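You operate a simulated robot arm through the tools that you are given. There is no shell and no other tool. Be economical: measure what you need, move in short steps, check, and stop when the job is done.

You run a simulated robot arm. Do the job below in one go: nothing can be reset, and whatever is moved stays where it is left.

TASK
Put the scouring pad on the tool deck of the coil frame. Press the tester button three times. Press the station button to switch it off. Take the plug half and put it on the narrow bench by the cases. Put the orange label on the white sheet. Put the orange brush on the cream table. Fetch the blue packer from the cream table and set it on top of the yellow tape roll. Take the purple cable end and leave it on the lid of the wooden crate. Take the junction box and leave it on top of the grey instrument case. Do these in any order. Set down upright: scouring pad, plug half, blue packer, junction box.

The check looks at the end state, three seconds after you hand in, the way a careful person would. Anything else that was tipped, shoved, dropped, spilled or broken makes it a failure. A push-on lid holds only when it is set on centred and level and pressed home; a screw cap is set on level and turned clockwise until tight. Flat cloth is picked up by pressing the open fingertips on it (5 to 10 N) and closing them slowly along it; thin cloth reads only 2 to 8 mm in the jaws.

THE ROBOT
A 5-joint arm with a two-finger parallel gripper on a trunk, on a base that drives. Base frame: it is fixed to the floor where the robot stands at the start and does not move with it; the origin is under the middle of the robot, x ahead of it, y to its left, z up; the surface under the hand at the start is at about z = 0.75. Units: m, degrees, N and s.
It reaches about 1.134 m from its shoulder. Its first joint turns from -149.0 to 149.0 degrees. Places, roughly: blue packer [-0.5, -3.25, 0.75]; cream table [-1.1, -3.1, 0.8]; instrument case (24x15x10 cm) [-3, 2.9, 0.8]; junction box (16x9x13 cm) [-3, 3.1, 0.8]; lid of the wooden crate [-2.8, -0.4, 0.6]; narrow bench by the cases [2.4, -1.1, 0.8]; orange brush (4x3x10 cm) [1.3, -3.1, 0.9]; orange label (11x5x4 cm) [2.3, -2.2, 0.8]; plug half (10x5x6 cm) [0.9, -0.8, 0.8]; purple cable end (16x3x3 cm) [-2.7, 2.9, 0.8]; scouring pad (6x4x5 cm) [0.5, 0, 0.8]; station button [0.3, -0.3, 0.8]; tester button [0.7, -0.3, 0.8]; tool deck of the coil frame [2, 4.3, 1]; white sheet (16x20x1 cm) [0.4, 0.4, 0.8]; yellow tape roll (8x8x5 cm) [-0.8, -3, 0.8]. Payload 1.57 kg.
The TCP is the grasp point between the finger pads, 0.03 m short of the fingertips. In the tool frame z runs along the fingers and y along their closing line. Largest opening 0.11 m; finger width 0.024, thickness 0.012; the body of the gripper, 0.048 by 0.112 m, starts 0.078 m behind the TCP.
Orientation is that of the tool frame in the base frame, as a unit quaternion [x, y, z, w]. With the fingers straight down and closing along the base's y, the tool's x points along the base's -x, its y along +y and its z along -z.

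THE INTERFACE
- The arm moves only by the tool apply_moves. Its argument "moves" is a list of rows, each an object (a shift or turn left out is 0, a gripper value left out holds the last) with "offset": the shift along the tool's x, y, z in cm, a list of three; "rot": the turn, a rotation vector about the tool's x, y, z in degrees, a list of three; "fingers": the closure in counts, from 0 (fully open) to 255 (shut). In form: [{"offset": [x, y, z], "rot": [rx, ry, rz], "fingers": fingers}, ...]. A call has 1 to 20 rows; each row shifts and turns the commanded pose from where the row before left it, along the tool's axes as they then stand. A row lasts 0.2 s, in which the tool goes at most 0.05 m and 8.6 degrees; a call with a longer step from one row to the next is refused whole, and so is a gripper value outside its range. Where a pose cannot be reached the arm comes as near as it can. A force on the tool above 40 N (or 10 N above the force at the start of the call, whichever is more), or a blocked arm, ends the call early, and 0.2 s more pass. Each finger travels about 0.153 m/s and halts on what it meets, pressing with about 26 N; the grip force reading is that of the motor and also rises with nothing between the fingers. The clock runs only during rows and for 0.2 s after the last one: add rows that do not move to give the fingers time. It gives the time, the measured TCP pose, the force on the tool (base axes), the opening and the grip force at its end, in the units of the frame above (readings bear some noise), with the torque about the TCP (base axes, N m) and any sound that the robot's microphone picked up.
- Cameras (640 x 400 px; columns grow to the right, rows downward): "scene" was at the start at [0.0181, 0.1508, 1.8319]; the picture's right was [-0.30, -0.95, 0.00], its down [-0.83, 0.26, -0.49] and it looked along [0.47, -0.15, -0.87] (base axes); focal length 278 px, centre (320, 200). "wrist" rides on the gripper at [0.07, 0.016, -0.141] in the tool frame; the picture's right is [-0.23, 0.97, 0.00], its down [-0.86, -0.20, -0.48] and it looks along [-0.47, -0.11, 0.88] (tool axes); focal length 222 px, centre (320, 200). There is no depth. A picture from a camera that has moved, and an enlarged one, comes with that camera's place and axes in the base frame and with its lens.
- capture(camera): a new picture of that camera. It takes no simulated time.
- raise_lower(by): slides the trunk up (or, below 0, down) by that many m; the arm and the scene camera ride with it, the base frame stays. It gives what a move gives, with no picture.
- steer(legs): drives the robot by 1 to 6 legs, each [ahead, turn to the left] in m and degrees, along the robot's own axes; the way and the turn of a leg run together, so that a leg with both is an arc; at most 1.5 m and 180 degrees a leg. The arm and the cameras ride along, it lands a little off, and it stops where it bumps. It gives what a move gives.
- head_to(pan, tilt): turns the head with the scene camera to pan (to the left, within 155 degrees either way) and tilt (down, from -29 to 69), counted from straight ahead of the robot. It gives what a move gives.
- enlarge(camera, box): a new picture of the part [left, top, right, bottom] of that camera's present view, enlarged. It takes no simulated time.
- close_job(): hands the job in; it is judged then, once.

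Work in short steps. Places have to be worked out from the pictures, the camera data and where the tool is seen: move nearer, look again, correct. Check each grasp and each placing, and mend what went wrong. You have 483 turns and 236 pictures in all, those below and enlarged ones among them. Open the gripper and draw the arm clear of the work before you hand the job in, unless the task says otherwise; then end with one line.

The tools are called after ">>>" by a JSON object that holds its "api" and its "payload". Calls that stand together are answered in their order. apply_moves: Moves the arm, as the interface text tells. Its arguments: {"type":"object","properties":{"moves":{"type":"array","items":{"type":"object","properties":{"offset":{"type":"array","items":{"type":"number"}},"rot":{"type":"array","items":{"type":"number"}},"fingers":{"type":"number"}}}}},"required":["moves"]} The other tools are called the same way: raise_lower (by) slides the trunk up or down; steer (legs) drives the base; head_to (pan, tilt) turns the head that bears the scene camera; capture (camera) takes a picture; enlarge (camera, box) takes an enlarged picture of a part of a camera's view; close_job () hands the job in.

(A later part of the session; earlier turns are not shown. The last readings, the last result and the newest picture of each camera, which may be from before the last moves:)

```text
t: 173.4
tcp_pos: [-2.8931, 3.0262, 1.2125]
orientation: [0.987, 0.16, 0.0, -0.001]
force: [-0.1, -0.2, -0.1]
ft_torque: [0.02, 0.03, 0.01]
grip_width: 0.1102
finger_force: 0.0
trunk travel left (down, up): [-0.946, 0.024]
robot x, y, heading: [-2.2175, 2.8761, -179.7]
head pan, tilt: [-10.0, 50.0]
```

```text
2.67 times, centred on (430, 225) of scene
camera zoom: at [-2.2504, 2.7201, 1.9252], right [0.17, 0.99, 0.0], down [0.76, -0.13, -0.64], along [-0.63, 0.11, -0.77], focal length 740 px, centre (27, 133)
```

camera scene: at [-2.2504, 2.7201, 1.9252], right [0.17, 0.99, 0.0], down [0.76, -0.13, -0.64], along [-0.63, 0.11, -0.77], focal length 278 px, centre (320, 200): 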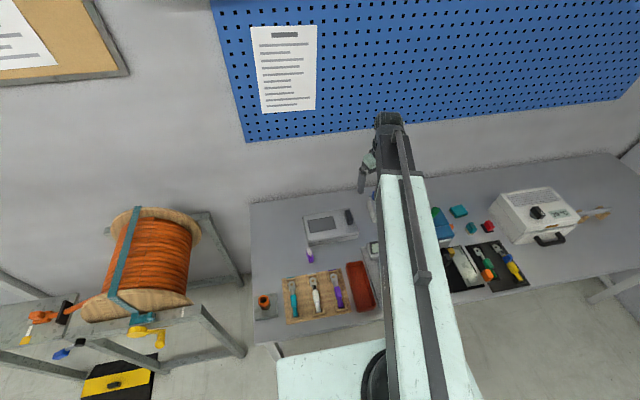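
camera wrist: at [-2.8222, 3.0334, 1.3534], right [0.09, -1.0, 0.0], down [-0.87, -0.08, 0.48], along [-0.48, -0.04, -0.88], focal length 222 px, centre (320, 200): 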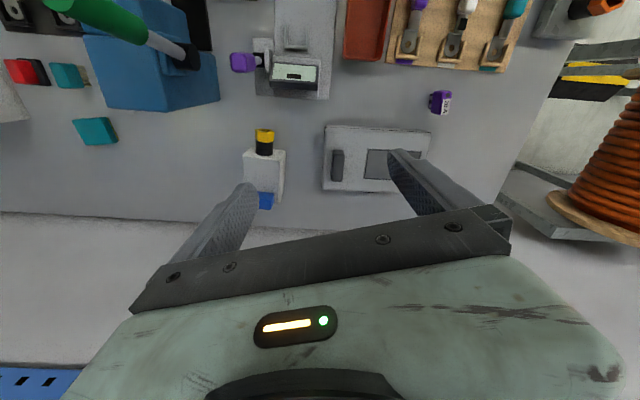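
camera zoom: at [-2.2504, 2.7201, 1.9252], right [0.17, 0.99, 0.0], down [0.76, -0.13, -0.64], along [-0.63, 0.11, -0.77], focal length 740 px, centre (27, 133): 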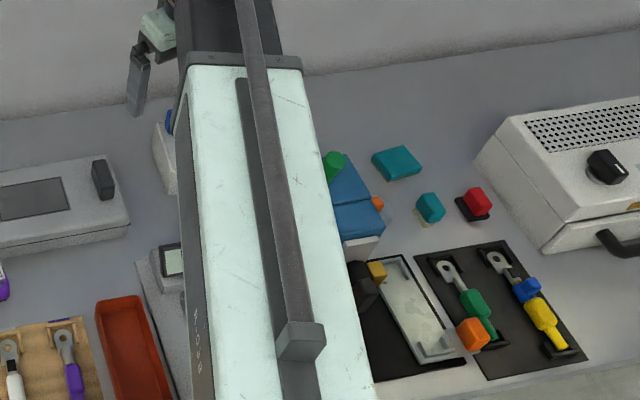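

The press lever reaches about z 1.1 and the arm would pass too near it. I reposition the base about 12 cm to the left so that the arm clears it.

>>> {"api": "steer", "payload": {"legs": [[-0.5, 0], [0, 13], [0.54, 0], [0, -13]]}}

>>> {"api": "capture", "payload": {"camera": "scene"}}

>>> {"api": "capture", "payload": {"camera": "wrist"}}

```text
t: 180.8
tcp_pos: [-2.9138, 2.9099, 1.2121]
orientation: [0.987, 0.158, 0.001, 0.0]
force: [-0.4, -0.2, 0.1]
ft_torque: [0.02, -0.04, 0.02]
grip_width: 0.1099
finger_force: 0.2
trunk travel left (down, up): [-0.946, 0.024]
robot x, y, heading: [-2.2479, 2.7492, -179.4]
head pan, tilt: [-10.0, 50.0]
```

```text
166 pictures are left
camera scene: at [-2.2737, 2.5931, 1.9252], right [0.16, 0.99, 0.0], down [0.76, -0.12, -0.64], along [-0.63, 0.1, -0.77], focal length 278 px, centre (320, 200)
```

scene: 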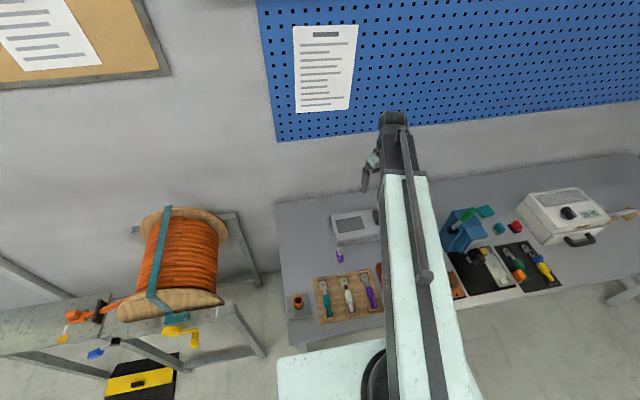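

```text
165 pictures are left
camera wrist: at [-2.8439, 2.9165, 1.3531], right [0.09, -1.0, 0.0], down [-0.88, -0.08, 0.48], along [-0.48, -0.04, -0.88], focal length 222 px, centre (320, 200)
```

wrist: 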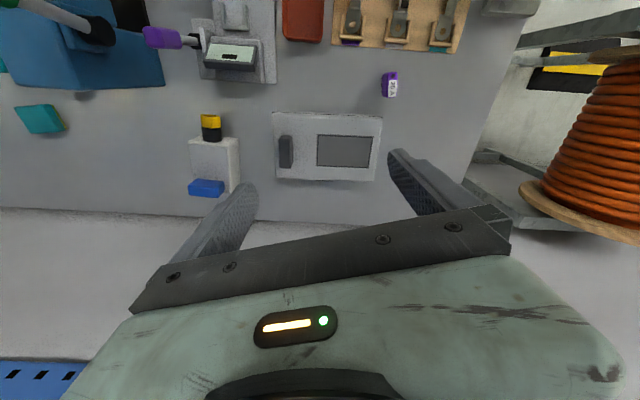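

I zoom in again to measure the box and the case.

>>> {"api": "enlarge", "payload": {"camera": "wrist", "box": [170, 80, 410, 220]}}

```text
2.67 times, centred on (290, 150) of wrist
camera zoom: at [-2.8439, 2.9165, 1.3531], right [0.09, -1.0, 0.0], down [-0.88, -0.08, 0.48], along [-0.48, -0.04, -0.88], focal length 592 px, centre (400, 333)
```

zoom: 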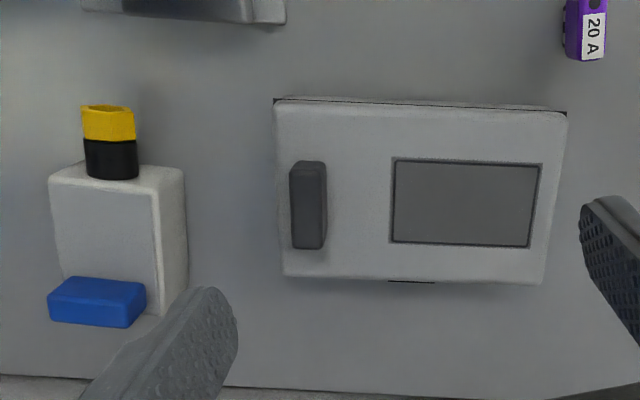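

I move over the box at about (-3.037, 3.155) and turn the jaws to close along y.

>>> {"api": "apply_moves", "payload": {"moves": [{"offset": [-0.57, -3.87, 0]}, {"offset": [-0.57, -3.87, 0]}, {"offset": [-0.57, -3.87, 0]}, {"offset": [-0.57, -3.87, 0]}, {"offset": [-0.57, -3.87, 0]}, {"offset": [-0.57, -3.87, 0]}, {"offset": [-0.57, -3.87, 0]}, {"rot": [0, 0, 6.1]}, {"rot": [0, 0, 6.1]}, {"rot": [0, 0, 6.1]}, {}]}}

>>> {"api": "capture", "payload": {"camera": "wrist"}}

>>> {"api": "capture", "payload": {"camera": "scene"}}

```text
t: 183.2
tcp_pos: [-3.036, 3.1547, 1.2125]
orientation: [1.0, -0.002, 0.0, 0.0]
force: [-0.3, 0.1, 0.1]
ft_torque: [-0.03, 0.0, -0.02]
grip_width: 0.1098
finger_force: 0.0
trunk travel left (down, up): [-0.946, 0.024]
robot x, y, heading: [-2.2462, 2.7466, -179.2]
head pan, tilt: [-10.0, 50.0]
```

```text
163 pictures are left
camera wrist: at [-2.9668, 3.1388, 1.3536], right [-0.23, -0.97, 0.0], down [-0.85, 0.2, 0.48], along [-0.47, 0.11, -0.88], focal length 222 px, centre (320, 200)
```

wrist: 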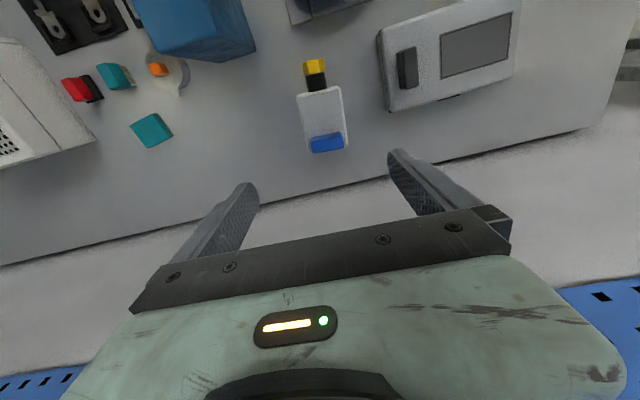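

```text
162 pictures are left
camera scene: at [-2.272, 2.5927, 1.9252], right [0.16, 0.99, 0.0], down [0.76, -0.12, -0.64], along [-0.63, 0.1, -0.77], focal length 278 px, centre (320, 200)
```

scene: 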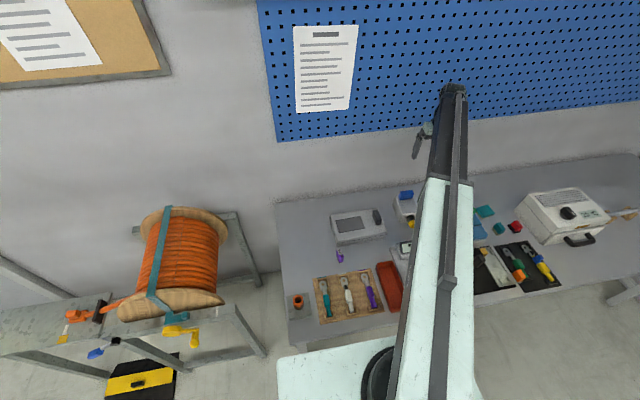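

I zoom in on the box from directly above.

>>> {"api": "enlarge", "payload": {"camera": "wrist", "box": [240, 40, 400, 170]}}

```text
3.08 times, centred on (320, 105) of wrist
camera zoom: at [-2.9668, 3.1388, 1.3536], right [-0.23, -0.97, 0.0], down [-0.85, 0.2, 0.48], along [-0.47, 0.11, -0.88], focal length 684 px, centre (320, 492)
```

zoom: 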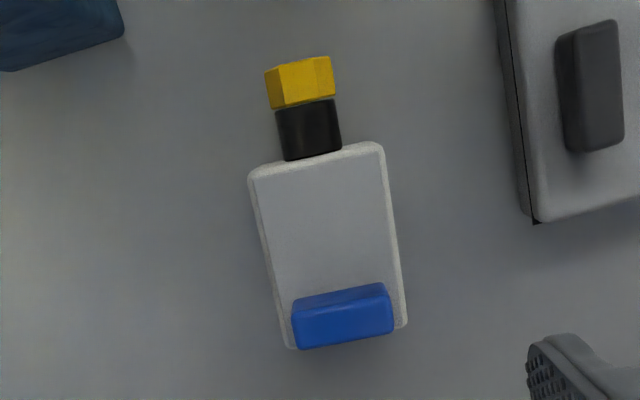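

The box is aligned with its axis along x and its centre at about (-3.045, 3.150). I nudge over it and lower part way.

>>> {"api": "apply_moves", "payload": {"moves": [{"offset": [-0.8, 0.45, 0]}, {}]}}

>>> {"api": "raise_lower", "payload": {"by": -0.24}}

>>> {"api": "capture", "payload": {"camera": "wrist"}}

>>> {"api": "capture", "payload": {"camera": "scene"}}

```text
t: 183.8
tcp_pos: [-3.0425, 3.1495, 1.2126]
orientation: [1.0, -0.001, -0.001, 0.0]
force: [-0.4, 0.1, 1.2]
ft_torque: [-0.01, -0.01, -0.03]
grip_width: 0.1099
finger_force: 0.0
trunk travel left (down, up): [-0.946, 0.024]
robot x, y, heading: [-2.2398, 2.746, -179.2]
head pan, tilt: [-10.0, 50.0]
```

```text
t: 186.3
tcp_pos: [-3.0426, 3.1493, 0.9735]
orientation: [1.0, -0.003, 0.0, 0.0]
force: [0.1, 0.3, -0.1]
ft_torque: [0.01, -0.05, -0.05]
grip_width: 0.1098
finger_force: 0.0
trunk travel left (down, up): [-0.706, 0.264]
robot x, y, heading: [-2.2442, 2.749, -179.2]
head pan, tilt: [-10.0, 50.0]
```

```text
160 pictures are left
camera wrist: at [-2.9737, 3.1343, 1.1137], right [-0.23, -0.97, 0.0], down [-0.85, 0.2, 0.48], along [-0.47, 0.11, -0.88], focal length 222 px, centre (320, 200)
```

wrist: 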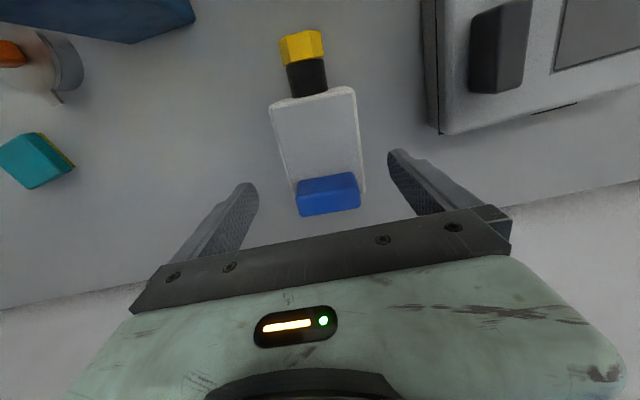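

```text
159 pictures are left
camera scene: at [-2.2719, 2.5928, 1.6852], right [0.16, 0.99, 0.0], down [0.76, -0.12, -0.64], along [-0.63, 0.1, -0.77], focal length 278 px, centre (320, 200)
```

scene: 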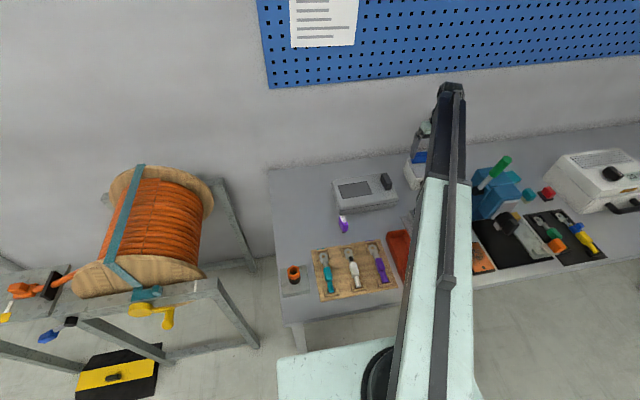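

It is centred, so I lower to just above finger entry and check the side clearance.

>>> {"api": "raise_lower", "payload": {"by": -0.06}}

>>> {"api": "capture", "payload": {"camera": "wrist"}}

```text
t: 187.3
tcp_pos: [-3.0436, 3.1498, 0.9144]
orientation: [1.0, -0.001, 0.0, 0.0]
force: [-0.3, 0.6, -0.6]
ft_torque: [0.0, 0.01, 0.01]
grip_width: 0.11
finger_force: 0.1
trunk travel left (down, up): [-0.646, 0.324]
robot x, y, heading: [-2.2439, 2.7484, -179.4]
head pan, tilt: [-10.0, 50.0]
```

```text
158 pictures are left
camera wrist: at [-2.9736, 3.1344, 1.0536], right [-0.23, -0.97, 0.0], down [-0.85, 0.2, 0.48], along [-0.47, 0.11, -0.88], focal length 222 px, centre (320, 200)
```

wrist: 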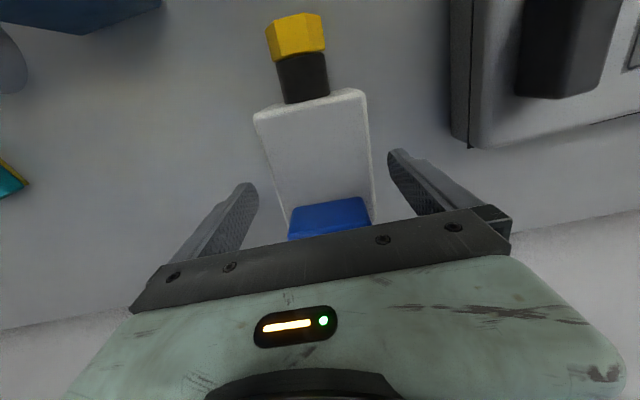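

The fingers straddle the box evenly. I lower and close.

>>> {"api": "raise_lower", "payload": {"by": -0.04}}

>>> {"api": "raise_lower", "payload": {"by": -0.024}}

>>> {"api": "apply_moves", "payload": {"moves": [{"fingers": 30}, {"fingers": 80}, {"fingers": 255}, {}, {}]}}

>>> {"api": "capture", "payload": {"camera": "wrist"}}

```text
t: 188.1
tcp_pos: [-3.0429, 3.1505, 0.8733]
orientation: [1.0, -0.002, 0.0, 0.0]
force: [0.4, -0.4, 0.2]
ft_torque: [0.0, -0.01, -0.03]
grip_width: 0.1102
finger_force: 0.2
trunk travel left (down, up): [-0.606, 0.364]
robot x, y, heading: [-2.2425, 2.7491, -179.1]
head pan, tilt: [-10.0, 50.0]
```

```text
t: 188.8
tcp_pos: [-3.0422, 3.1509, 0.8497]
orientation: [1.0, -0.002, 0.0, -0.001]
force: [-1.0, 0.4, 0.9]
ft_torque: [0.03, 0.0, -0.01]
grip_width: 0.1102
finger_force: 0.1
trunk travel left (down, up): [-0.582, 0.388]
robot x, y, heading: [-2.2437, 2.7484, -179.4]
head pan, tilt: [-10.0, 50.0]
```

```text
t: 190.0
tcp_pos: [-3.0435, 3.1507, 0.8492]
orientation: [1.0, -0.002, 0.0, 0.0]
force: [-0.6, -1.5, 1.0]
ft_torque: [-0.27, -0.16, -0.07]
grip_width: 0.0906
finger_force: 26.3
trunk travel left (down, up): [-0.582, 0.388]
robot x, y, heading: [-2.2446, 2.7486, -179.1]
head pan, tilt: [-10.0, 50.0]
```

```text
157 pictures are left
camera wrist: at [-2.9737, 3.1342, 0.9897], right [-0.23, -0.97, 0.0], down [-0.85, 0.2, 0.48], along [-0.47, 0.11, -0.88], focal length 222 px, centre (320, 200)
```

wrist: 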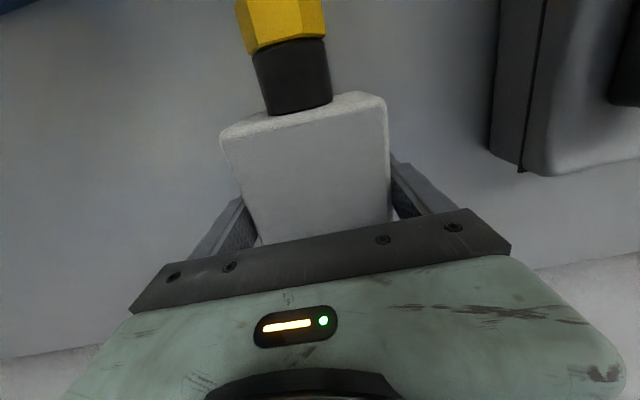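

It is held at 9.06 cm. I lift 5 cm and check the load.

>>> {"api": "raise_lower", "payload": {"by": 0.05}}

>>> {"api": "raise_lower", "payload": {"by": 0.12}}

>>> {"api": "capture", "payload": {"camera": "wrist"}}

>>> {"api": "capture", "payload": {"camera": "scene"}}

```text
t: 190.9
tcp_pos: [-3.0434, 3.1502, 0.8988]
orientation: [1.0, -0.002, 0.0, 0.0]
force: [0.8, -0.8, -3.1]
ft_torque: [0.0, -0.01, 0.01]
grip_width: 0.0903
finger_force: 26.2
trunk travel left (down, up): [-0.632, 0.338]
robot x, y, heading: [-2.241, 2.7538, -179.0]
head pan, tilt: [-10.0, 50.0]
```

```text
t: 192.4
tcp_pos: [-3.044, 3.1503, 1.0189]
orientation: [1.0, -0.001, 0.0, 0.0]
force: [0.7, 0.3, -3.8]
ft_torque: [-0.01, 0.05, -0.04]
grip_width: 0.0903
finger_force: 25.6
trunk travel left (down, up): [-0.752, 0.218]
robot x, y, heading: [-2.2455, 2.7513, -179.5]
head pan, tilt: [-10.0, 50.0]
```

```text
156 pictures are left
camera wrist: at [-2.9741, 3.1345, 1.1593], right [-0.23, -0.97, 0.0], down [-0.85, 0.2, 0.48], along [-0.47, 0.11, -0.88], focal length 222 px, centre (320, 200)
```

wrist: 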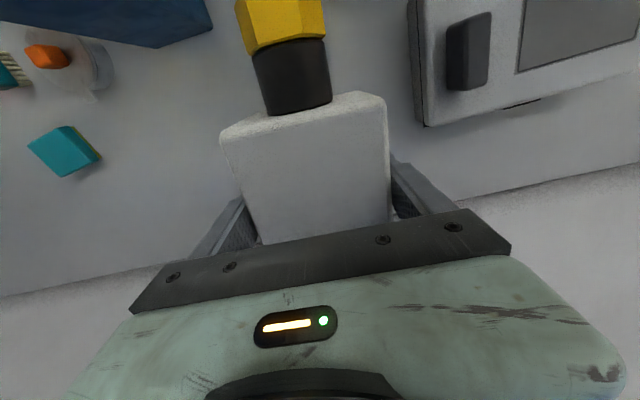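

```text
155 pictures are left
camera scene: at [-2.2726, 2.593, 1.7311], right [0.16, 0.99, 0.0], down [0.76, -0.12, -0.64], along [-0.63, 0.1, -0.77], focal length 278 px, centre (320, 200)
```

scene: 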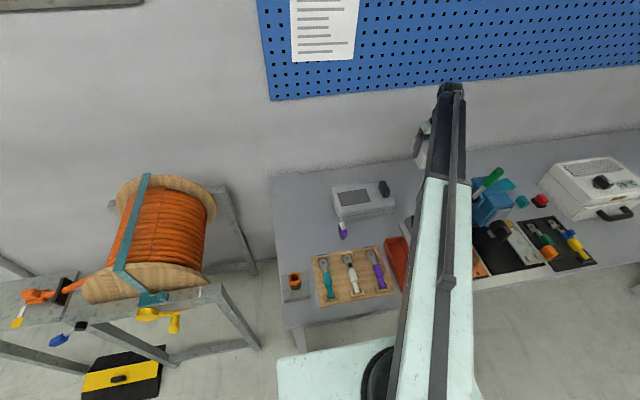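

The load is steady. I carry the box over the free left part of the instrument case top, at (-3.0, 2.86).

>>> {"api": "raise_lower", "payload": {"by": 0.04}}

>>> {"api": "apply_moves", "payload": {"moves": [{"offset": [0.62, 4.15, 0]}, {"offset": [0.62, 4.15, 0]}, {"offset": [0.62, 4.15, 0]}, {"offset": [0.62, 4.15, 0]}, {"offset": [0.62, 4.15, 0]}, {"offset": [0.62, 4.15, 0]}, {"offset": [0.62, 4.15, 0]}, {}]}}

>>> {"api": "capture", "payload": {"camera": "wrist"}}

>>> {"api": "capture", "payload": {"camera": "scene"}}

```text
t: 193.3
tcp_pos: [-3.0451, 3.1508, 1.059]
orientation: [1.0, -0.002, 0.001, 0.0]
force: [-0.1, -0.7, -4.3]
ft_torque: [-0.02, 0.03, 0.01]
grip_width: 0.0904
finger_force: 26.0
trunk travel left (down, up): [-0.792, 0.178]
robot x, y, heading: [-2.2414, 2.7507, -179.3]
head pan, tilt: [-10.0, 50.0]
```

```text
t: 195.1
tcp_pos: [-3.0016, 2.8597, 1.0598]
orientation: [1.0, -0.002, 0.0, 0.0]
force: [-0.2, -0.6, -4.1]
ft_torque: [-0.01, -0.02, 0.0]
grip_width: 0.0905
finger_force: 25.7
trunk travel left (down, up): [-0.792, 0.178]
robot x, y, heading: [-2.242, 2.7505, -179.2]
head pan, tilt: [-10.0, 50.0]
```

```text
154 pictures are left
camera wrist: at [-2.932, 2.8431, 1.1994], right [-0.23, -0.97, 0.0], down [-0.85, 0.2, 0.48], along [-0.47, 0.11, -0.88], focal length 222 px, centre (320, 200)
```

wrist: 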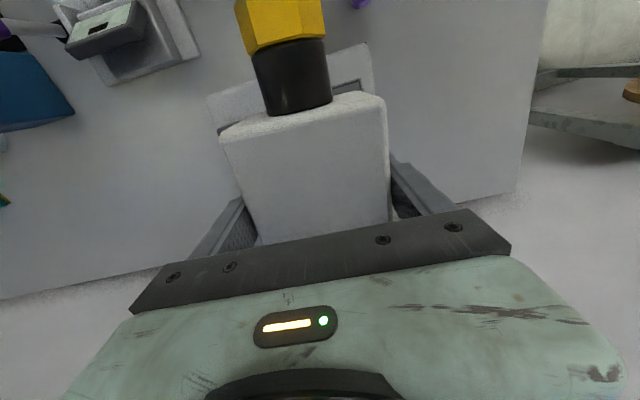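

```text
153 pictures are left
camera scene: at [-2.2725, 2.5924, 1.7711], right [0.16, 0.99, 0.0], down [0.76, -0.12, -0.64], along [-0.63, 0.1, -0.77], focal length 278 px, centre (320, 200)
```

scene: 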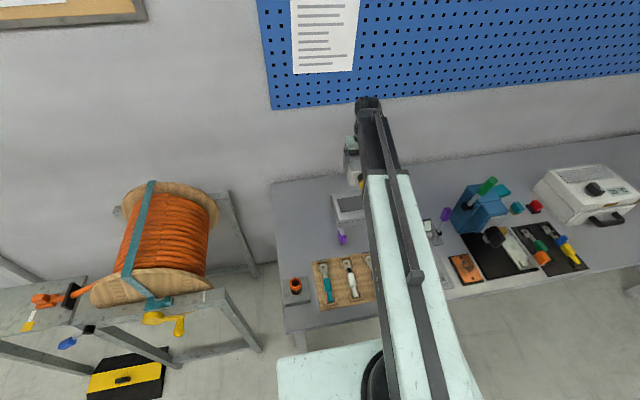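

The position looks right. I lower in stages to contact.

>>> {"api": "raise_lower", "payload": {"by": -0.09}}

>>> {"api": "enlarge", "payload": {"camera": "scene", "box": [300, 60, 440, 200]}}

>>> {"api": "capture", "payload": {"camera": "wrist"}}

```text
t: 196.3
tcp_pos: [-3.0018, 2.8582, 0.9702]
orientation: [1.0, -0.002, 0.0, 0.001]
force: [0.4, -0.6, -4.0]
ft_torque: [-0.04, 0.04, 0.01]
grip_width: 0.0903
finger_force: 26.2
trunk travel left (down, up): [-0.702, 0.268]
robot x, y, heading: [-2.2455, 2.7505, -179.2]
head pan, tilt: [-10.0, 50.0]
```

```text
2.86 times, centred on (370, 130) of scene
camera zoom: at [-2.2723, 2.5928, 1.6812], right [0.16, 0.99, 0.0], down [0.76, -0.12, -0.64], along [-0.63, 0.1, -0.77], focal length 793 px, centre (177, 400)
```

zoom: 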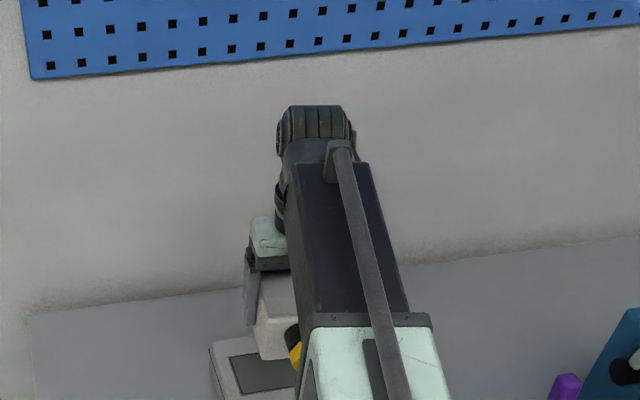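

```text
151 pictures are left
camera wrist: at [-2.9319, 2.8437, 1.1095], right [-0.23, -0.97, 0.0], down [-0.85, 0.2, 0.48], along [-0.47, 0.11, -0.88], focal length 222 px, centre (320, 200)
```

wrist: 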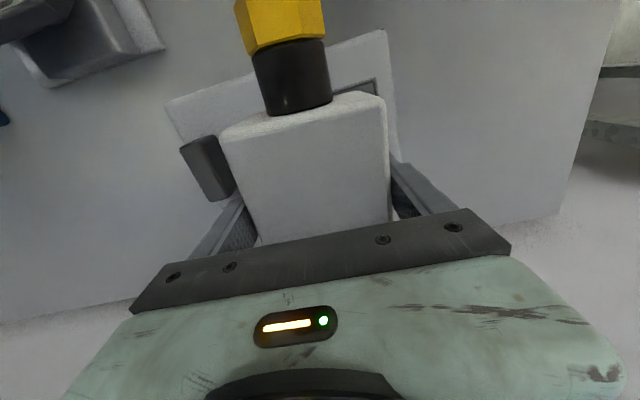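

The knob is well clear on the left. I continue down gently.

>>> {"api": "raise_lower", "payload": {"by": -0.015}}

>>> {"api": "raise_lower", "payload": {"by": -0.01}}

>>> {"api": "raise_lower", "payload": {"by": -0.006}}

```text
t: 196.9
tcp_pos: [-3.0021, 2.8595, 0.9535]
orientation: [1.0, -0.002, 0.0, 0.0]
force: [0.0, 0.1, -3.6]
ft_torque: [0.02, 0.04, -0.03]
grip_width: 0.0903
finger_force: 26.2
trunk travel left (down, up): [-0.687, 0.283]
robot x, y, heading: [-2.2432, 2.7486, -179.1]
head pan, tilt: [-10.0, 50.0]
```

```text
t: 197.5
tcp_pos: [-3.0018, 2.8608, 0.9443]
orientation: [1.0, -0.002, 0.001, 0.0]
force: [-0.1, 0.0, -4.0]
ft_torque: [0.01, 0.01, 0.01]
grip_width: 0.09
finger_force: 25.9
trunk travel left (down, up): [-0.677, 0.293]
robot x, y, heading: [-2.2427, 2.747, -179.6]
head pan, tilt: [-10.0, 50.0]
```

```text
t: 198.1
tcp_pos: [-3.0017, 2.8589, 0.9385]
orientation: [1.0, -0.002, 0.001, 0.0]
force: [-0.3, -0.6, -3.5]
ft_torque: [0.0, 0.01, -0.05]
grip_width: 0.0904
finger_force: 25.6
trunk travel left (down, up): [-0.671, 0.299]
robot x, y, heading: [-2.2444, 2.7474, -179.1]
head pan, tilt: [-10.0, 50.0]
```

Not touching yet, so I continue in 5 mm steps.

>>> {"api": "raise_lower", "payload": {"by": -0.005}}

>>> {"api": "raise_lower", "payload": {"by": -0.005}}

>>> {"api": "raise_lower", "payload": {"by": -0.005}}

```text
t: 198.6
tcp_pos: [-3.0009, 2.8596, 0.9319]
orientation: [1.0, -0.001, 0.001, 0.0]
force: [0.0, 0.1, -3.4]
ft_torque: [0.0, 0.0, 0.03]
grip_width: 0.0904
finger_force: 25.4
trunk travel left (down, up): [-0.666, 0.304]
robot x, y, heading: [-2.2425, 2.7505, -179.4]
head pan, tilt: [-10.0, 50.0]
```

```text
t: 199.2
tcp_pos: [-3.0018, 2.8592, 0.9292]
orientation: [1.0, -0.002, 0.0, 0.0]
force: [-0.7, 0.2, -4.4]
ft_torque: [-0.02, 0.06, 0.01]
grip_width: 0.0903
finger_force: 26.2
trunk travel left (down, up): [-0.661, 0.309]
robot x, y, heading: [-2.2462, 2.7454, -179.2]
head pan, tilt: [-10.0, 50.0]
```

```text
t: 199.7
tcp_pos: [-3.0013, 2.8597, 0.9229]
orientation: [1.0, -0.001, -0.001, -0.001]
force: [-0.6, 0.4, -3.7]
ft_torque: [-0.01, 0.01, -0.04]
grip_width: 0.0903
finger_force: 26.1
trunk travel left (down, up): [-0.656, 0.314]
robot x, y, heading: [-2.243, 2.7472, -179.3]
head pan, tilt: [-10.0, 50.0]
```

Still free, so I go further down.

>>> {"api": "raise_lower", "payload": {"by": -0.005}}

>>> {"api": "raise_lower", "payload": {"by": -0.005}}

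>>> {"api": "enlarge", "payload": {"camera": "scene", "box": [300, 60, 440, 200]}}

```text
t: 200.2
tcp_pos: [-3.0008, 2.859, 0.9183]
orientation: [1.0, -0.003, 0.001, 0.0]
force: [-0.5, -0.9, -4.4]
ft_torque: [-0.05, -0.01, 0.0]
grip_width: 0.0901
finger_force: 26.5
trunk travel left (down, up): [-0.651, 0.319]
robot x, y, heading: [-2.242, 2.7484, -179.2]
head pan, tilt: [-10.0, 50.0]
```

```text
t: 200.8
tcp_pos: [-3.0015, 2.8606, 0.913]
orientation: [1.0, -0.001, 0.0, 0.0]
force: [-0.3, -0.3, -3.4]
ft_torque: [-0.02, -0.01, -0.05]
grip_width: 0.0902
finger_force: 26.2
trunk travel left (down, up): [-0.646, 0.324]
robot x, y, heading: [-2.2382, 2.7494, -179.4]
head pan, tilt: [-10.0, 50.0]
```

```text
2.86 times, centred on (370, 130) of scene
camera zoom: at [-2.2723, 2.5928, 1.6251], right [0.16, 0.99, 0.0], down [0.76, -0.12, -0.64], along [-0.63, 0.1, -0.77], focal length 793 px, centre (177, 400)
```

zoom: 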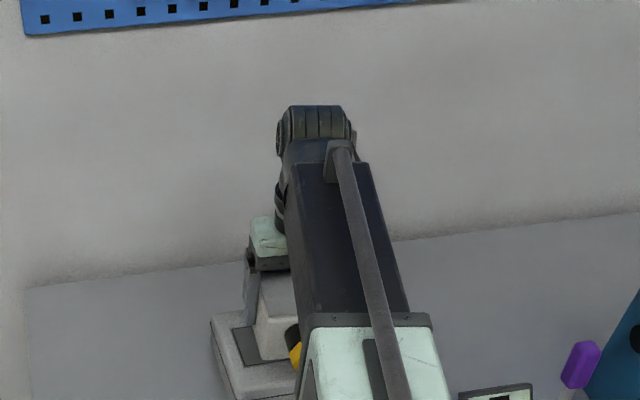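

It is close now, so I go down in 4 mm steps.

>>> {"api": "raise_lower", "payload": {"by": -0.004}}

>>> {"api": "raise_lower", "payload": {"by": -0.004}}

>>> {"api": "raise_lower", "payload": {"by": -0.004}}

```text
t: 201.3
tcp_pos: [-3.0019, 2.8589, 0.9082]
orientation: [1.0, -0.002, 0.0, -0.001]
force: [0.6, 1.0, -0.2]
ft_torque: [-0.09, 0.03, -0.04]
grip_width: 0.0902
finger_force: 26.4
trunk travel left (down, up): [-0.642, 0.328]
robot x, y, heading: [-2.2426, 2.7485, -179.0]
head pan, tilt: [-10.0, 50.0]
```

```text
t: 201.8
tcp_pos: [-2.9999, 2.8596, 0.9063]
orientation: [1.0, -0.002, -0.002, 0.0]
force: [-1.7, -0.6, 18.9]
ft_torque: [-0.1, 0.04, -0.51]
grip_width: 0.0898
finger_force: 26.3
trunk travel left (down, up): [-0.638, 0.332]
robot x, y, heading: [-2.2439, 2.7475, -179.2]
head pan, tilt: [-10.0, 50.0]
```

```text
t: 202.4
tcp_pos: [-3.0002, 2.8585, 0.9024]
orientation: [1.0, -0.002, 0.0, 0.0]
force: [2.3, -1.4, 14.8]
ft_torque: [-0.13, 0.24, -0.25]
grip_width: 0.0897
finger_force: 26.8
trunk travel left (down, up): [-0.634, 0.336]
robot x, y, heading: [-2.2405, 2.7495, -179.5]
head pan, tilt: [-10.0, 50.0]
```

It is in contact. I ease up 3 mm and release.

>>> {"api": "raise_lower", "payload": {"by": 0.003}}

>>> {"api": "apply_moves", "payload": {"moves": [{"fingers": 35}, {"fingers": 15}, {"fingers": 0}, {}]}}

>>> {"api": "raise_lower", "payload": {"by": 0.26}}

>>> {"api": "capture", "payload": {"camera": "wrist"}}

>>> {"api": "capture", "payload": {"camera": "scene"}}

```text
t: 202.9
tcp_pos: [-3.0014, 2.8592, 0.9038]
orientation: [1.0, -0.002, 0.0, 0.0]
force: [0.2, -0.6, -4.5]
ft_torque: [-0.01, -0.02, -0.03]
grip_width: 0.0901
finger_force: 25.6
trunk travel left (down, up): [-0.637, 0.333]
robot x, y, heading: [-2.2447, 2.7477, -179.6]
head pan, tilt: [-10.0, 50.0]
```

```text
t: 203.9
tcp_pos: [-3.0017, 2.8598, 0.9042]
orientation: [1.0, -0.001, 0.0, 0.0]
force: [0.2, 0.0, 0.1]
ft_torque: [-0.02, 0.01, -0.02]
grip_width: 0.1103
finger_force: 0.0
trunk travel left (down, up): [-0.637, 0.333]
robot x, y, heading: [-2.2433, 2.7481, -179.4]
head pan, tilt: [-10.0, 50.0]
```

```text
t: 206.6
tcp_pos: [-3.0013, 2.8598, 1.164]
orientation: [1.0, -0.002, 0.0, -0.001]
force: [-0.1, -0.8, 0.0]
ft_torque: [0.02, -0.02, 0.01]
grip_width: 0.1102
finger_force: 0.0
trunk travel left (down, up): [-0.897, 0.073]
robot x, y, heading: [-2.2419, 2.7489, -179.4]
head pan, tilt: [-10.0, 50.0]
```

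```text
149 pictures are left
camera wrist: at [-2.9317, 2.8436, 1.3046], right [-0.23, -0.97, 0.0], down [-0.85, 0.2, 0.48], along [-0.47, 0.11, -0.88], focal length 222 px, centre (320, 200)
```

wrist: 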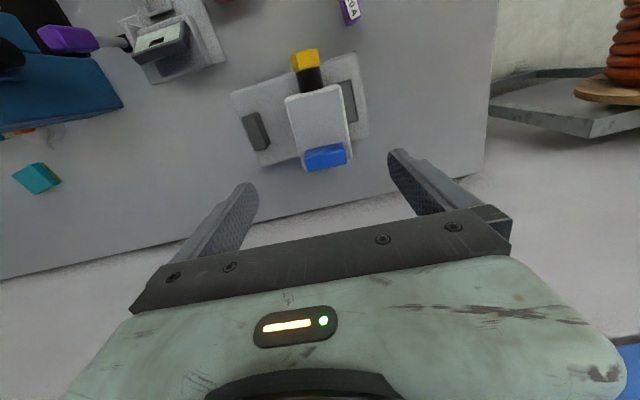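

```text
148 pictures are left
camera scene: at [-2.272, 2.5927, 1.8761], right [0.16, 0.99, 0.0], down [0.76, -0.12, -0.64], along [-0.63, 0.1, -0.77], focal length 278 px, centre (320, 200)
```

scene: 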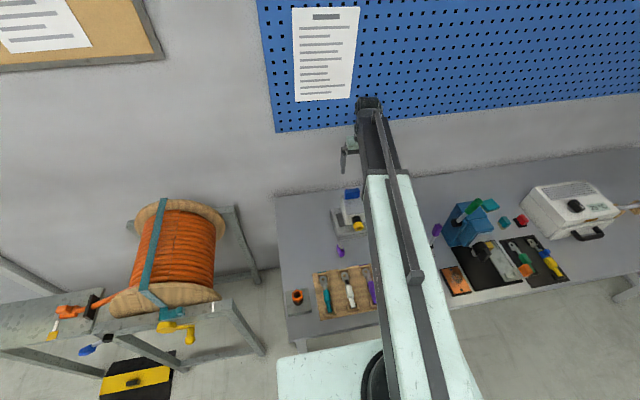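

The junction box stands upright on the case. Next is the purple cable end. I back up 0.2 m and look down on the rack.

>>> {"api": "steer", "payload": {"legs": [[-0.22, 0]]}}

>>> {"api": "capture", "payload": {"camera": "wrist"}}

```text
t: 208.2
tcp_pos: [-2.7803, 2.861, 1.164]
orientation: [1.0, -0.002, -0.001, 0.0]
force: [0.1, -0.7, 0.4]
ft_torque: [0.03, 0.06, -0.02]
grip_width: 0.1099
finger_force: 0.1
trunk travel left (down, up): [-0.897, 0.073]
robot x, y, heading: [-2.0226, 2.752, -179.1]
head pan, tilt: [-10.0, 50.0]
```

```text
147 pictures are left
camera wrist: at [-2.7113, 2.8458, 1.3051], right [-0.23, -0.97, 0.0], down [-0.85, 0.2, 0.48], along [-0.47, 0.11, -0.88], focal length 222 px, centre (320, 200)
```

wrist: 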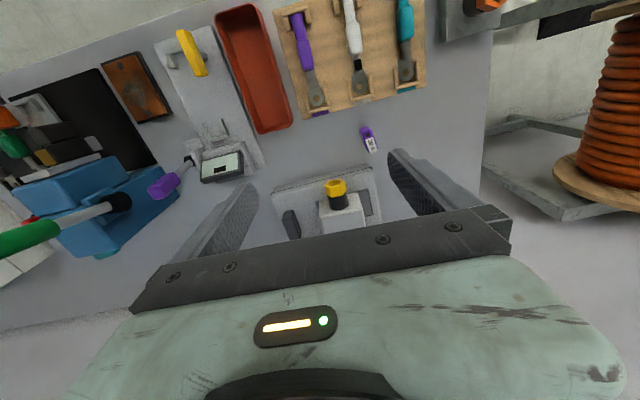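

I zoom in on the cable rack.

>>> {"api": "enlarge", "payload": {"camera": "wrist", "box": [260, 0, 440, 120]}}

```text
3.33 times, centred on (350, 60) of wrist
camera zoom: at [-2.7113, 2.8458, 1.3051], right [-0.23, -0.97, 0.0], down [-0.85, 0.2, 0.48], along [-0.47, 0.11, -0.88], focal length 740 px, centre (220, 667)
```

zoom: 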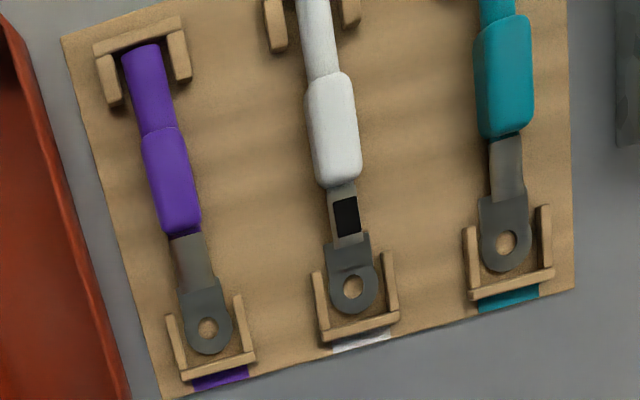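

The cable end runs along x at y about 2.863, with its thick grip centred near x -2.67. I move over it and lower.

>>> {"api": "apply_moves", "payload": {"moves": [{"offset": [3.5, -0.1, 0]}, {"offset": [3.5, -0.1, 0]}, {"offset": [3.5, 0, 0]}, {"fingers": 100}, {}]}}

>>> {"api": "raise_lower", "payload": {"by": -0.24}}

>>> {"api": "capture", "payload": {"camera": "wrist"}}

```text
t: 209.4
tcp_pos: [-2.6773, 2.8634, 1.1646]
orientation: [1.0, -0.002, 0.0, 0.0]
force: [0.1, 0.6, 0.3]
ft_torque: [-0.02, -0.03, 0.02]
grip_width: 0.067
finger_force: 0.1
trunk travel left (down, up): [-0.897, 0.073]
robot x, y, heading: [-2.021, 2.7511, -179.5]
head pan, tilt: [-10.0, 50.0]
```

```text
t: 211.9
tcp_pos: [-2.6779, 2.8637, 0.9241]
orientation: [1.0, -0.003, 0.0, 0.0]
force: [0.3, 0.4, -0.7]
ft_torque: [0.0, 0.01, 0.01]
grip_width: 0.067
finger_force: 0.1
trunk travel left (down, up): [-0.657, 0.313]
robot x, y, heading: [-2.02, 2.749, -179.1]
head pan, tilt: [-10.0, 50.0]
```

```text
145 pictures are left
camera wrist: at [-2.6085, 2.8475, 1.0647], right [-0.23, -0.97, 0.0], down [-0.85, 0.2, 0.48], along [-0.47, 0.11, -0.88], focal length 222 px, centre (320, 200)
```

wrist: 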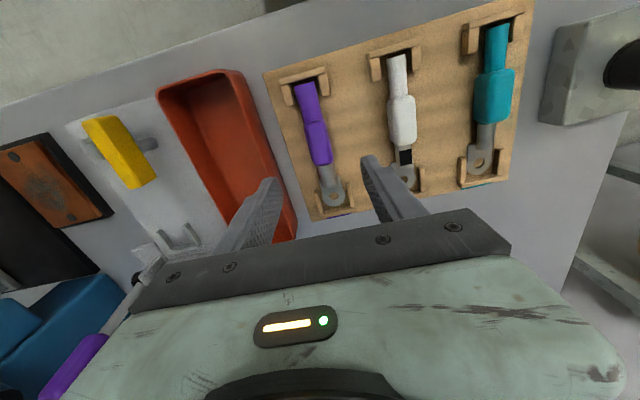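

It is aligned. I narrow the opening to keep away from the red tray and lower toward the grip.

>>> {"api": "apply_moves", "payload": {"moves": [{"offset": [0.5, -0.2, 0], "fingers": 125}, {}]}}

>>> {"api": "raise_lower", "payload": {"by": -0.09}}

>>> {"api": "capture", "payload": {"camera": "wrist"}}

```text
t: 212.5
tcp_pos: [-2.6729, 2.8655, 0.9249]
orientation: [1.0, -0.001, 0.0, 0.001]
force: [0.6, -0.8, 0.9]
ft_torque: [-0.02, 0.0, 0.03]
grip_width: 0.0561
finger_force: 0.0
trunk travel left (down, up): [-0.657, 0.313]
robot x, y, heading: [-2.0217, 2.749, -179.2]
head pan, tilt: [-10.0, 50.0]
```

```text
t: 213.8
tcp_pos: [-2.6724, 2.8665, 0.8342]
orientation: [1.0, -0.001, 0.0, 0.0]
force: [-8.3, 0.9, 20.4]
ft_torque: [-0.35, 0.02, -0.02]
grip_width: 0.0561
finger_force: 0.0
trunk travel left (down, up): [-0.567, 0.403]
robot x, y, heading: [-2.0253, 2.7505, -179.2]
head pan, tilt: [-10.0, 50.0]
```

```text
144 pictures are left
camera wrist: at [-2.6031, 2.8502, 0.9753], right [-0.23, -0.97, 0.0], down [-0.85, 0.2, 0.48], along [-0.47, 0.11, -0.88], focal length 222 px, centre (320, 200)
```

wrist: 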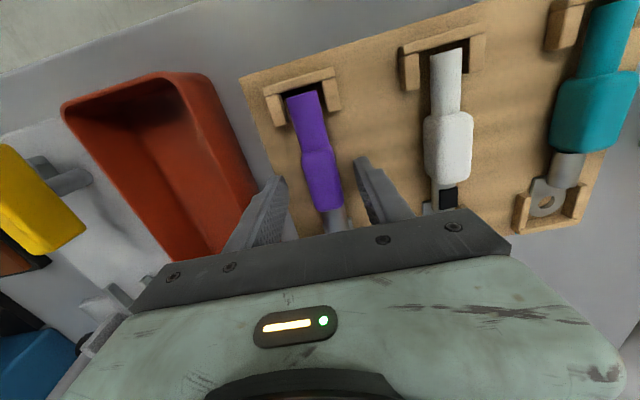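

The fingertips touched the board at z 0.804. I ease up 4 mm and close on the grip.

>>> {"api": "raise_lower", "payload": {"by": 0.004}}

>>> {"api": "apply_moves", "payload": {"moves": [{"fingers": 150}, {"fingers": 170}, {"fingers": 190}, {"fingers": 210}, {"fingers": 255}, {}]}}

>>> {"api": "capture", "payload": {"camera": "wrist"}}

```text
t: 214.3
tcp_pos: [-2.6739, 2.8665, 0.8375]
orientation: [1.0, -0.002, 0.0, 0.0]
force: [0.8, 0.9, -0.4]
ft_torque: [-0.03, 0.06, 0.0]
grip_width: 0.0561
finger_force: 0.0
trunk travel left (down, up): [-0.571, 0.399]
robot x, y, heading: [-2.0256, 2.7533, -179.3]
head pan, tilt: [-10.0, 50.0]
```

```text
t: 215.7
tcp_pos: [-2.6735, 2.8647, 0.8376]
orientation: [1.0, -0.002, 0.001, 0.0]
force: [1.5, -5.7, 0.0]
ft_torque: [-0.18, -0.04, 0.43]
grip_width: 0.0238
finger_force: 25.9
trunk travel left (down, up): [-0.571, 0.399]
robot x, y, heading: [-2.0242, 2.7477, -179.2]
head pan, tilt: [-10.0, 50.0]
```

```text
143 pictures are left
camera wrist: at [-2.6034, 2.8496, 0.9787], right [-0.23, -0.97, 0.0], down [-0.85, 0.2, 0.48], along [-0.47, 0.11, -0.88], focal length 222 px, centre (320, 200)
```

wrist: 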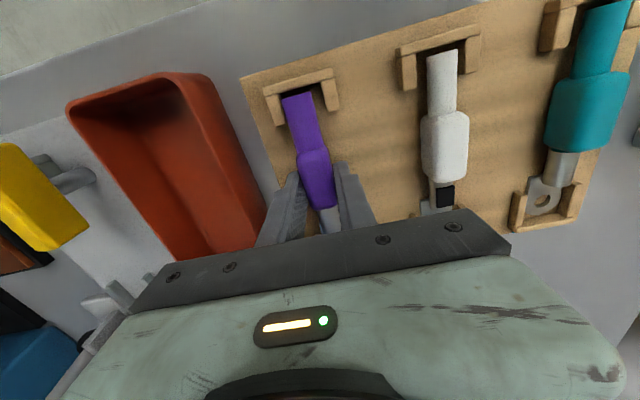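

It is gripped at 2.4 cm. I lift slowly and check.

>>> {"api": "raise_lower", "payload": {"by": 0.03}}

>>> {"api": "capture", "payload": {"camera": "wrist"}}

```text
t: 216.5
tcp_pos: [-2.6737, 2.8667, 0.8678]
orientation: [1.0, -0.002, 0.0, -0.001]
force: [0.1, -0.5, -2.6]
ft_torque: [0.0, -0.03, 0.02]
grip_width: 0.0235
finger_force: 25.5
trunk travel left (down, up): [-0.601, 0.369]
robot x, y, heading: [-2.023, 2.752, -179.2]
head pan, tilt: [-10.0, 50.0]
```

```text
142 pictures are left
camera wrist: at [-2.6036, 2.8503, 1.0086], right [-0.23, -0.97, 0.0], down [-0.85, 0.2, 0.48], along [-0.47, 0.11, -0.88], focal length 222 px, centre (320, 200)
```

wrist: 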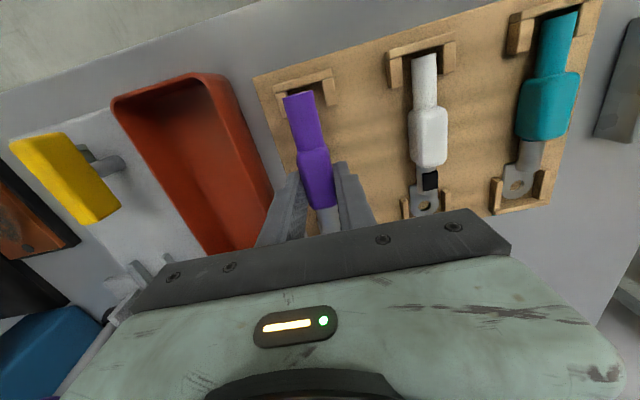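

The cable end is free. I raise it and drive round toward the wooden crate.

>>> {"api": "raise_lower", "payload": {"by": 0.2}}

>>> {"api": "steer", "payload": {"legs": [[-0.5, 0], [0, 90], [1.5, 0], [1.5, 0]]}}

>>> {"api": "head_to", "payload": {"pan": 60, "tilt": 40}}

>>> {"api": "capture", "payload": {"camera": "scene"}}

>>> {"api": "head_to", "payload": {"pan": -60, "tilt": 40}}

>>> {"api": "capture", "payload": {"camera": "scene"}}

```text
t: 218.6
tcp_pos: [-2.6736, 2.8661, 1.0686]
orientation: [1.0, -0.002, 0.0, -0.001]
force: [-0.2, -0.1, -2.0]
ft_torque: [0.02, -0.02, 0.02]
grip_width: 0.0237
finger_force: 26.7
trunk travel left (down, up): [-0.801, 0.169]
robot x, y, heading: [-2.0222, 2.7499, -179.1]
head pan, tilt: [-10.0, 50.0]
```

```text
t: 239.1
tcp_pos: [-1.4017, -0.8233, 1.0683]
orientation: [0.68, 0.733, 0.0, 0.0]
force: [0.0, 0.4, -2.7]
ft_torque: [0.0, 0.02, 0.0]
grip_width: 0.0237
finger_force: 26.5
trunk travel left (down, up): [-0.801, 0.169]
robot x, y, heading: [-1.3355, -0.1682, -84.7]
head pan, tilt: [-10.0, 50.0]
```

```text
t: 240.6
tcp_pos: [-1.4022, -0.8229, 1.069]
orientation: [0.681, 0.733, 0.0, 0.0]
force: [-0.4, -0.8, -2.3]
ft_torque: [0.06, 0.02, 0.0]
grip_width: 0.0236
finger_force: 26.0
trunk travel left (down, up): [-0.801, 0.169]
robot x, y, heading: [-1.3385, -0.166, -84.4]
head pan, tilt: [60.0, 40.0]
```

```text
141 pictures are left
camera scene: at [-1.0941, -0.1395, 1.7943], right [-0.42, -0.91, 0.0], down [-0.58, 0.27, -0.77], along [0.7, -0.32, -0.64], focal length 278 px, centre (320, 200)
```

scene: 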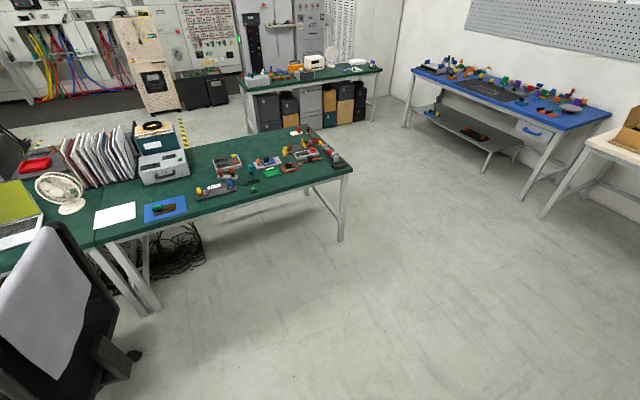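

```text
t: 242.6
tcp_pos: [-1.4011, -0.8232, 1.0676]
orientation: [0.68, 0.733, 0.0, 0.0]
force: [-0.2, -0.4, -1.4]
ft_torque: [0.04, 0.07, 0.04]
grip_width: 0.0237
finger_force: 26.1
trunk travel left (down, up): [-0.801, 0.169]
robot x, y, heading: [-1.339, -0.1634, -84.3]
head pan, tilt: [-60.0, 40.0]
```

```text
140 pictures are left
camera scene: at [-1.2406, -0.1533, 1.7943], right [-0.58, 0.81, 0.0], down [0.52, 0.37, -0.77], along [-0.62, -0.44, -0.64], focal length 278 px, centre (320, 200)
```

scene: 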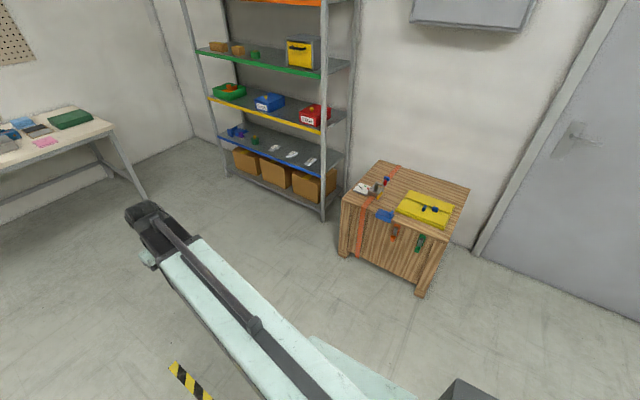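

I zoom in on the crate lid to find free space.

>>> {"api": "enlarge", "payload": {"camera": "scene", "box": [320, 140, 490, 260]}}

```text
3.33 times, centred on (405, 200) of scene
camera zoom: at [-1.2406, -0.1533, 1.7943], right [-0.58, 0.81, 0.0], down [0.52, 0.37, -0.77], along [-0.62, -0.44, -0.64], focal length 925 px, centre (37, 200)
```

zoom: 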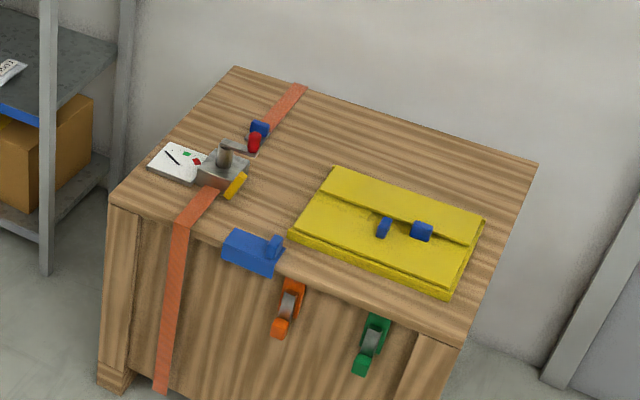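

There's free lid behind and left of the yellow case, at about (-2.93, -0.50). I position the base facing the crate.

>>> {"api": "steer", "payload": {"legs": [[0.28, 0], [0, -95.5], [0.6, 0]]}}

>>> {"api": "head_to", "payload": {"pan": 0, "tilt": 45}}

>>> {"api": "capture", "payload": {"camera": "scene"}}

>>> {"api": "capture", "payload": {"camera": "wrist"}}

```text
t: 251.6
tcp_pos: [-2.5544, -0.2847, 1.068]
orientation: [1.0, -0.027, 0.001, 0.0]
force: [-1.2, 0.6, -1.6]
ft_torque: [-0.01, -0.07, -0.01]
grip_width: 0.0233
finger_force: 25.7
trunk travel left (down, up): [-0.801, 0.169]
robot x, y, heading: [-1.9103, -0.4392, 177.5]
head pan, tilt: [-60.0, 40.0]
```

```text
t: 252.9
tcp_pos: [-2.5531, -0.2853, 1.0684]
orientation: [1.0, -0.027, 0.001, 0.0]
force: [0.5, -0.3, -1.9]
ft_torque: [0.02, -0.05, 0.02]
grip_width: 0.0236
finger_force: 26.3
trunk travel left (down, up): [-0.801, 0.169]
robot x, y, heading: [-1.9071, -0.437, 177.6]
head pan, tilt: [0.0, 45.0]
```

```text
138 pictures are left
camera scene: at [-1.9536, -0.6037, 1.7871], right [0.04, 1.0, 0.0], down [0.71, -0.03, -0.71], along [-0.71, 0.03, -0.71], focal length 278 px, centre (320, 200)
```

scene: 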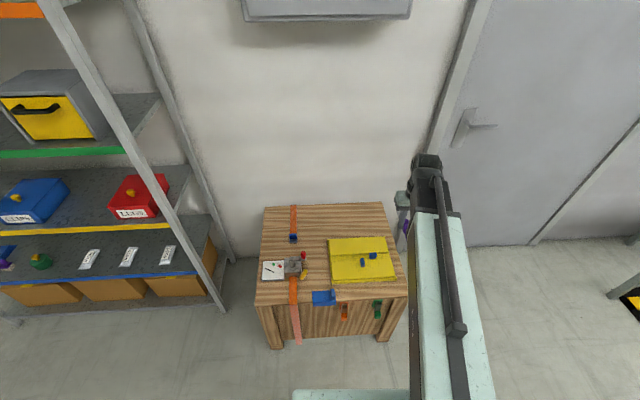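

```text
137 pictures are left
camera wrist: at [-2.4844, -0.3047, 1.2085], right [-0.28, -0.96, 0.0], down [-0.84, 0.25, 0.48], along [-0.46, 0.13, -0.88], focal length 222 px, centre (320, 200)
```

wrist: 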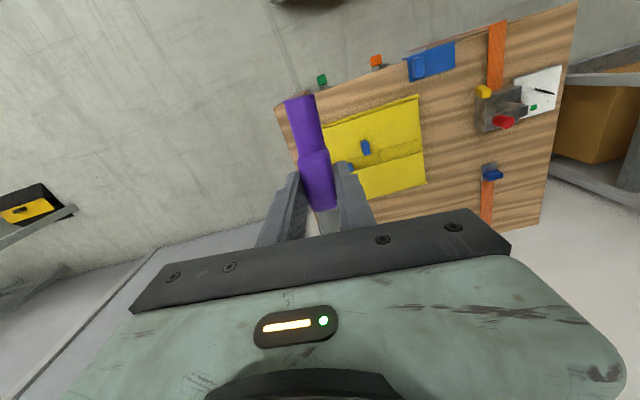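

I go forward another 0.2 m and move the tool over the spot.

>>> {"api": "steer", "payload": {"legs": [[0.2, 0]]}}

>>> {"api": "apply_moves", "payload": {"moves": [{"offset": [-3.5, 3.1, 0]}, {"offset": [-3.5, 3.1, 0]}, {"offset": [-3.5, 3.1, 0]}, {"offset": [-3.5, 3.1, 0]}, {"offset": [-3.5, 3.1, 0]}, {"offset": [0, 3.1, 0]}, {"offset": [0, 3.1, 0]}]}}

>>> {"api": "capture", "payload": {"camera": "wrist"}}

>>> {"api": "capture", "payload": {"camera": "scene"}}

```text
t: 254.5
tcp_pos: [-2.7579, -0.2743, 1.0673]
orientation: [1.0, -0.029, 0.0, -0.001]
force: [0.1, -0.4, -3.1]
ft_torque: [0.02, -0.02, 0.01]
grip_width: 0.0235
finger_force: 26.3
trunk travel left (down, up): [-0.801, 0.169]
robot x, y, heading: [-2.1153, -0.4276, 177.2]
head pan, tilt: [0.0, 45.0]
```

```text
t: 256.1
tcp_pos: [-2.9457, -0.4799, 1.0675]
orientation: [1.0, -0.029, 0.0, 0.0]
force: [0.3, -0.1, -3.1]
ft_torque: [0.0, -0.03, 0.0]
grip_width: 0.0237
finger_force: 26.4
trunk travel left (down, up): [-0.801, 0.169]
robot x, y, heading: [-2.1157, -0.4271, 177.7]
head pan, tilt: [0.0, 45.0]
```

```text
136 pictures are left
camera wrist: at [-2.8779, -0.5, 1.2085], right [-0.28, -0.96, 0.0], down [-0.84, 0.25, 0.48], along [-0.46, 0.14, -0.88], focal length 222 px, centre (320, 200)
```

wrist: 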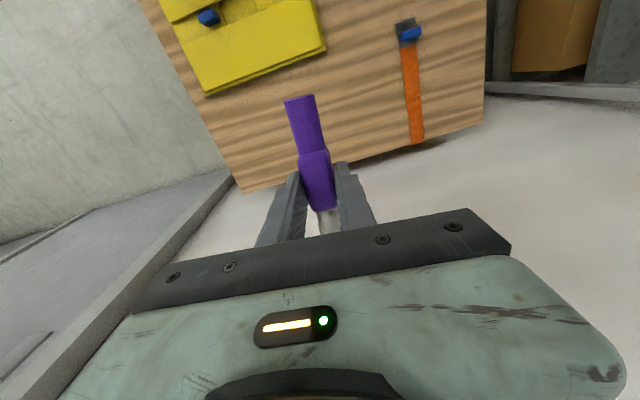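

```text
135 pictures are left
camera scene: at [-2.1595, -0.5954, 1.787], right [0.04, 1.0, 0.0], down [0.71, -0.03, -0.71], along [-0.71, 0.03, -0.71], focal length 278 px, centre (320, 200)
```

scene: 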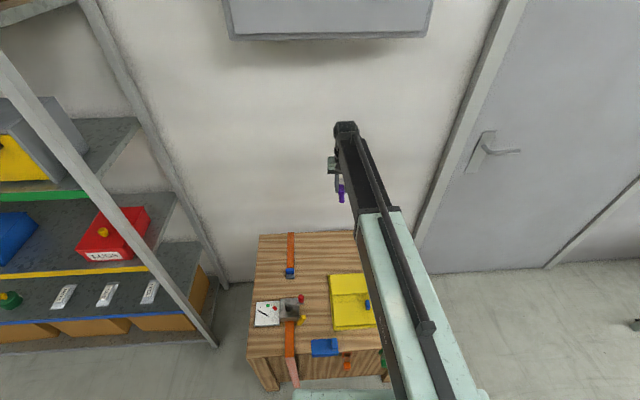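

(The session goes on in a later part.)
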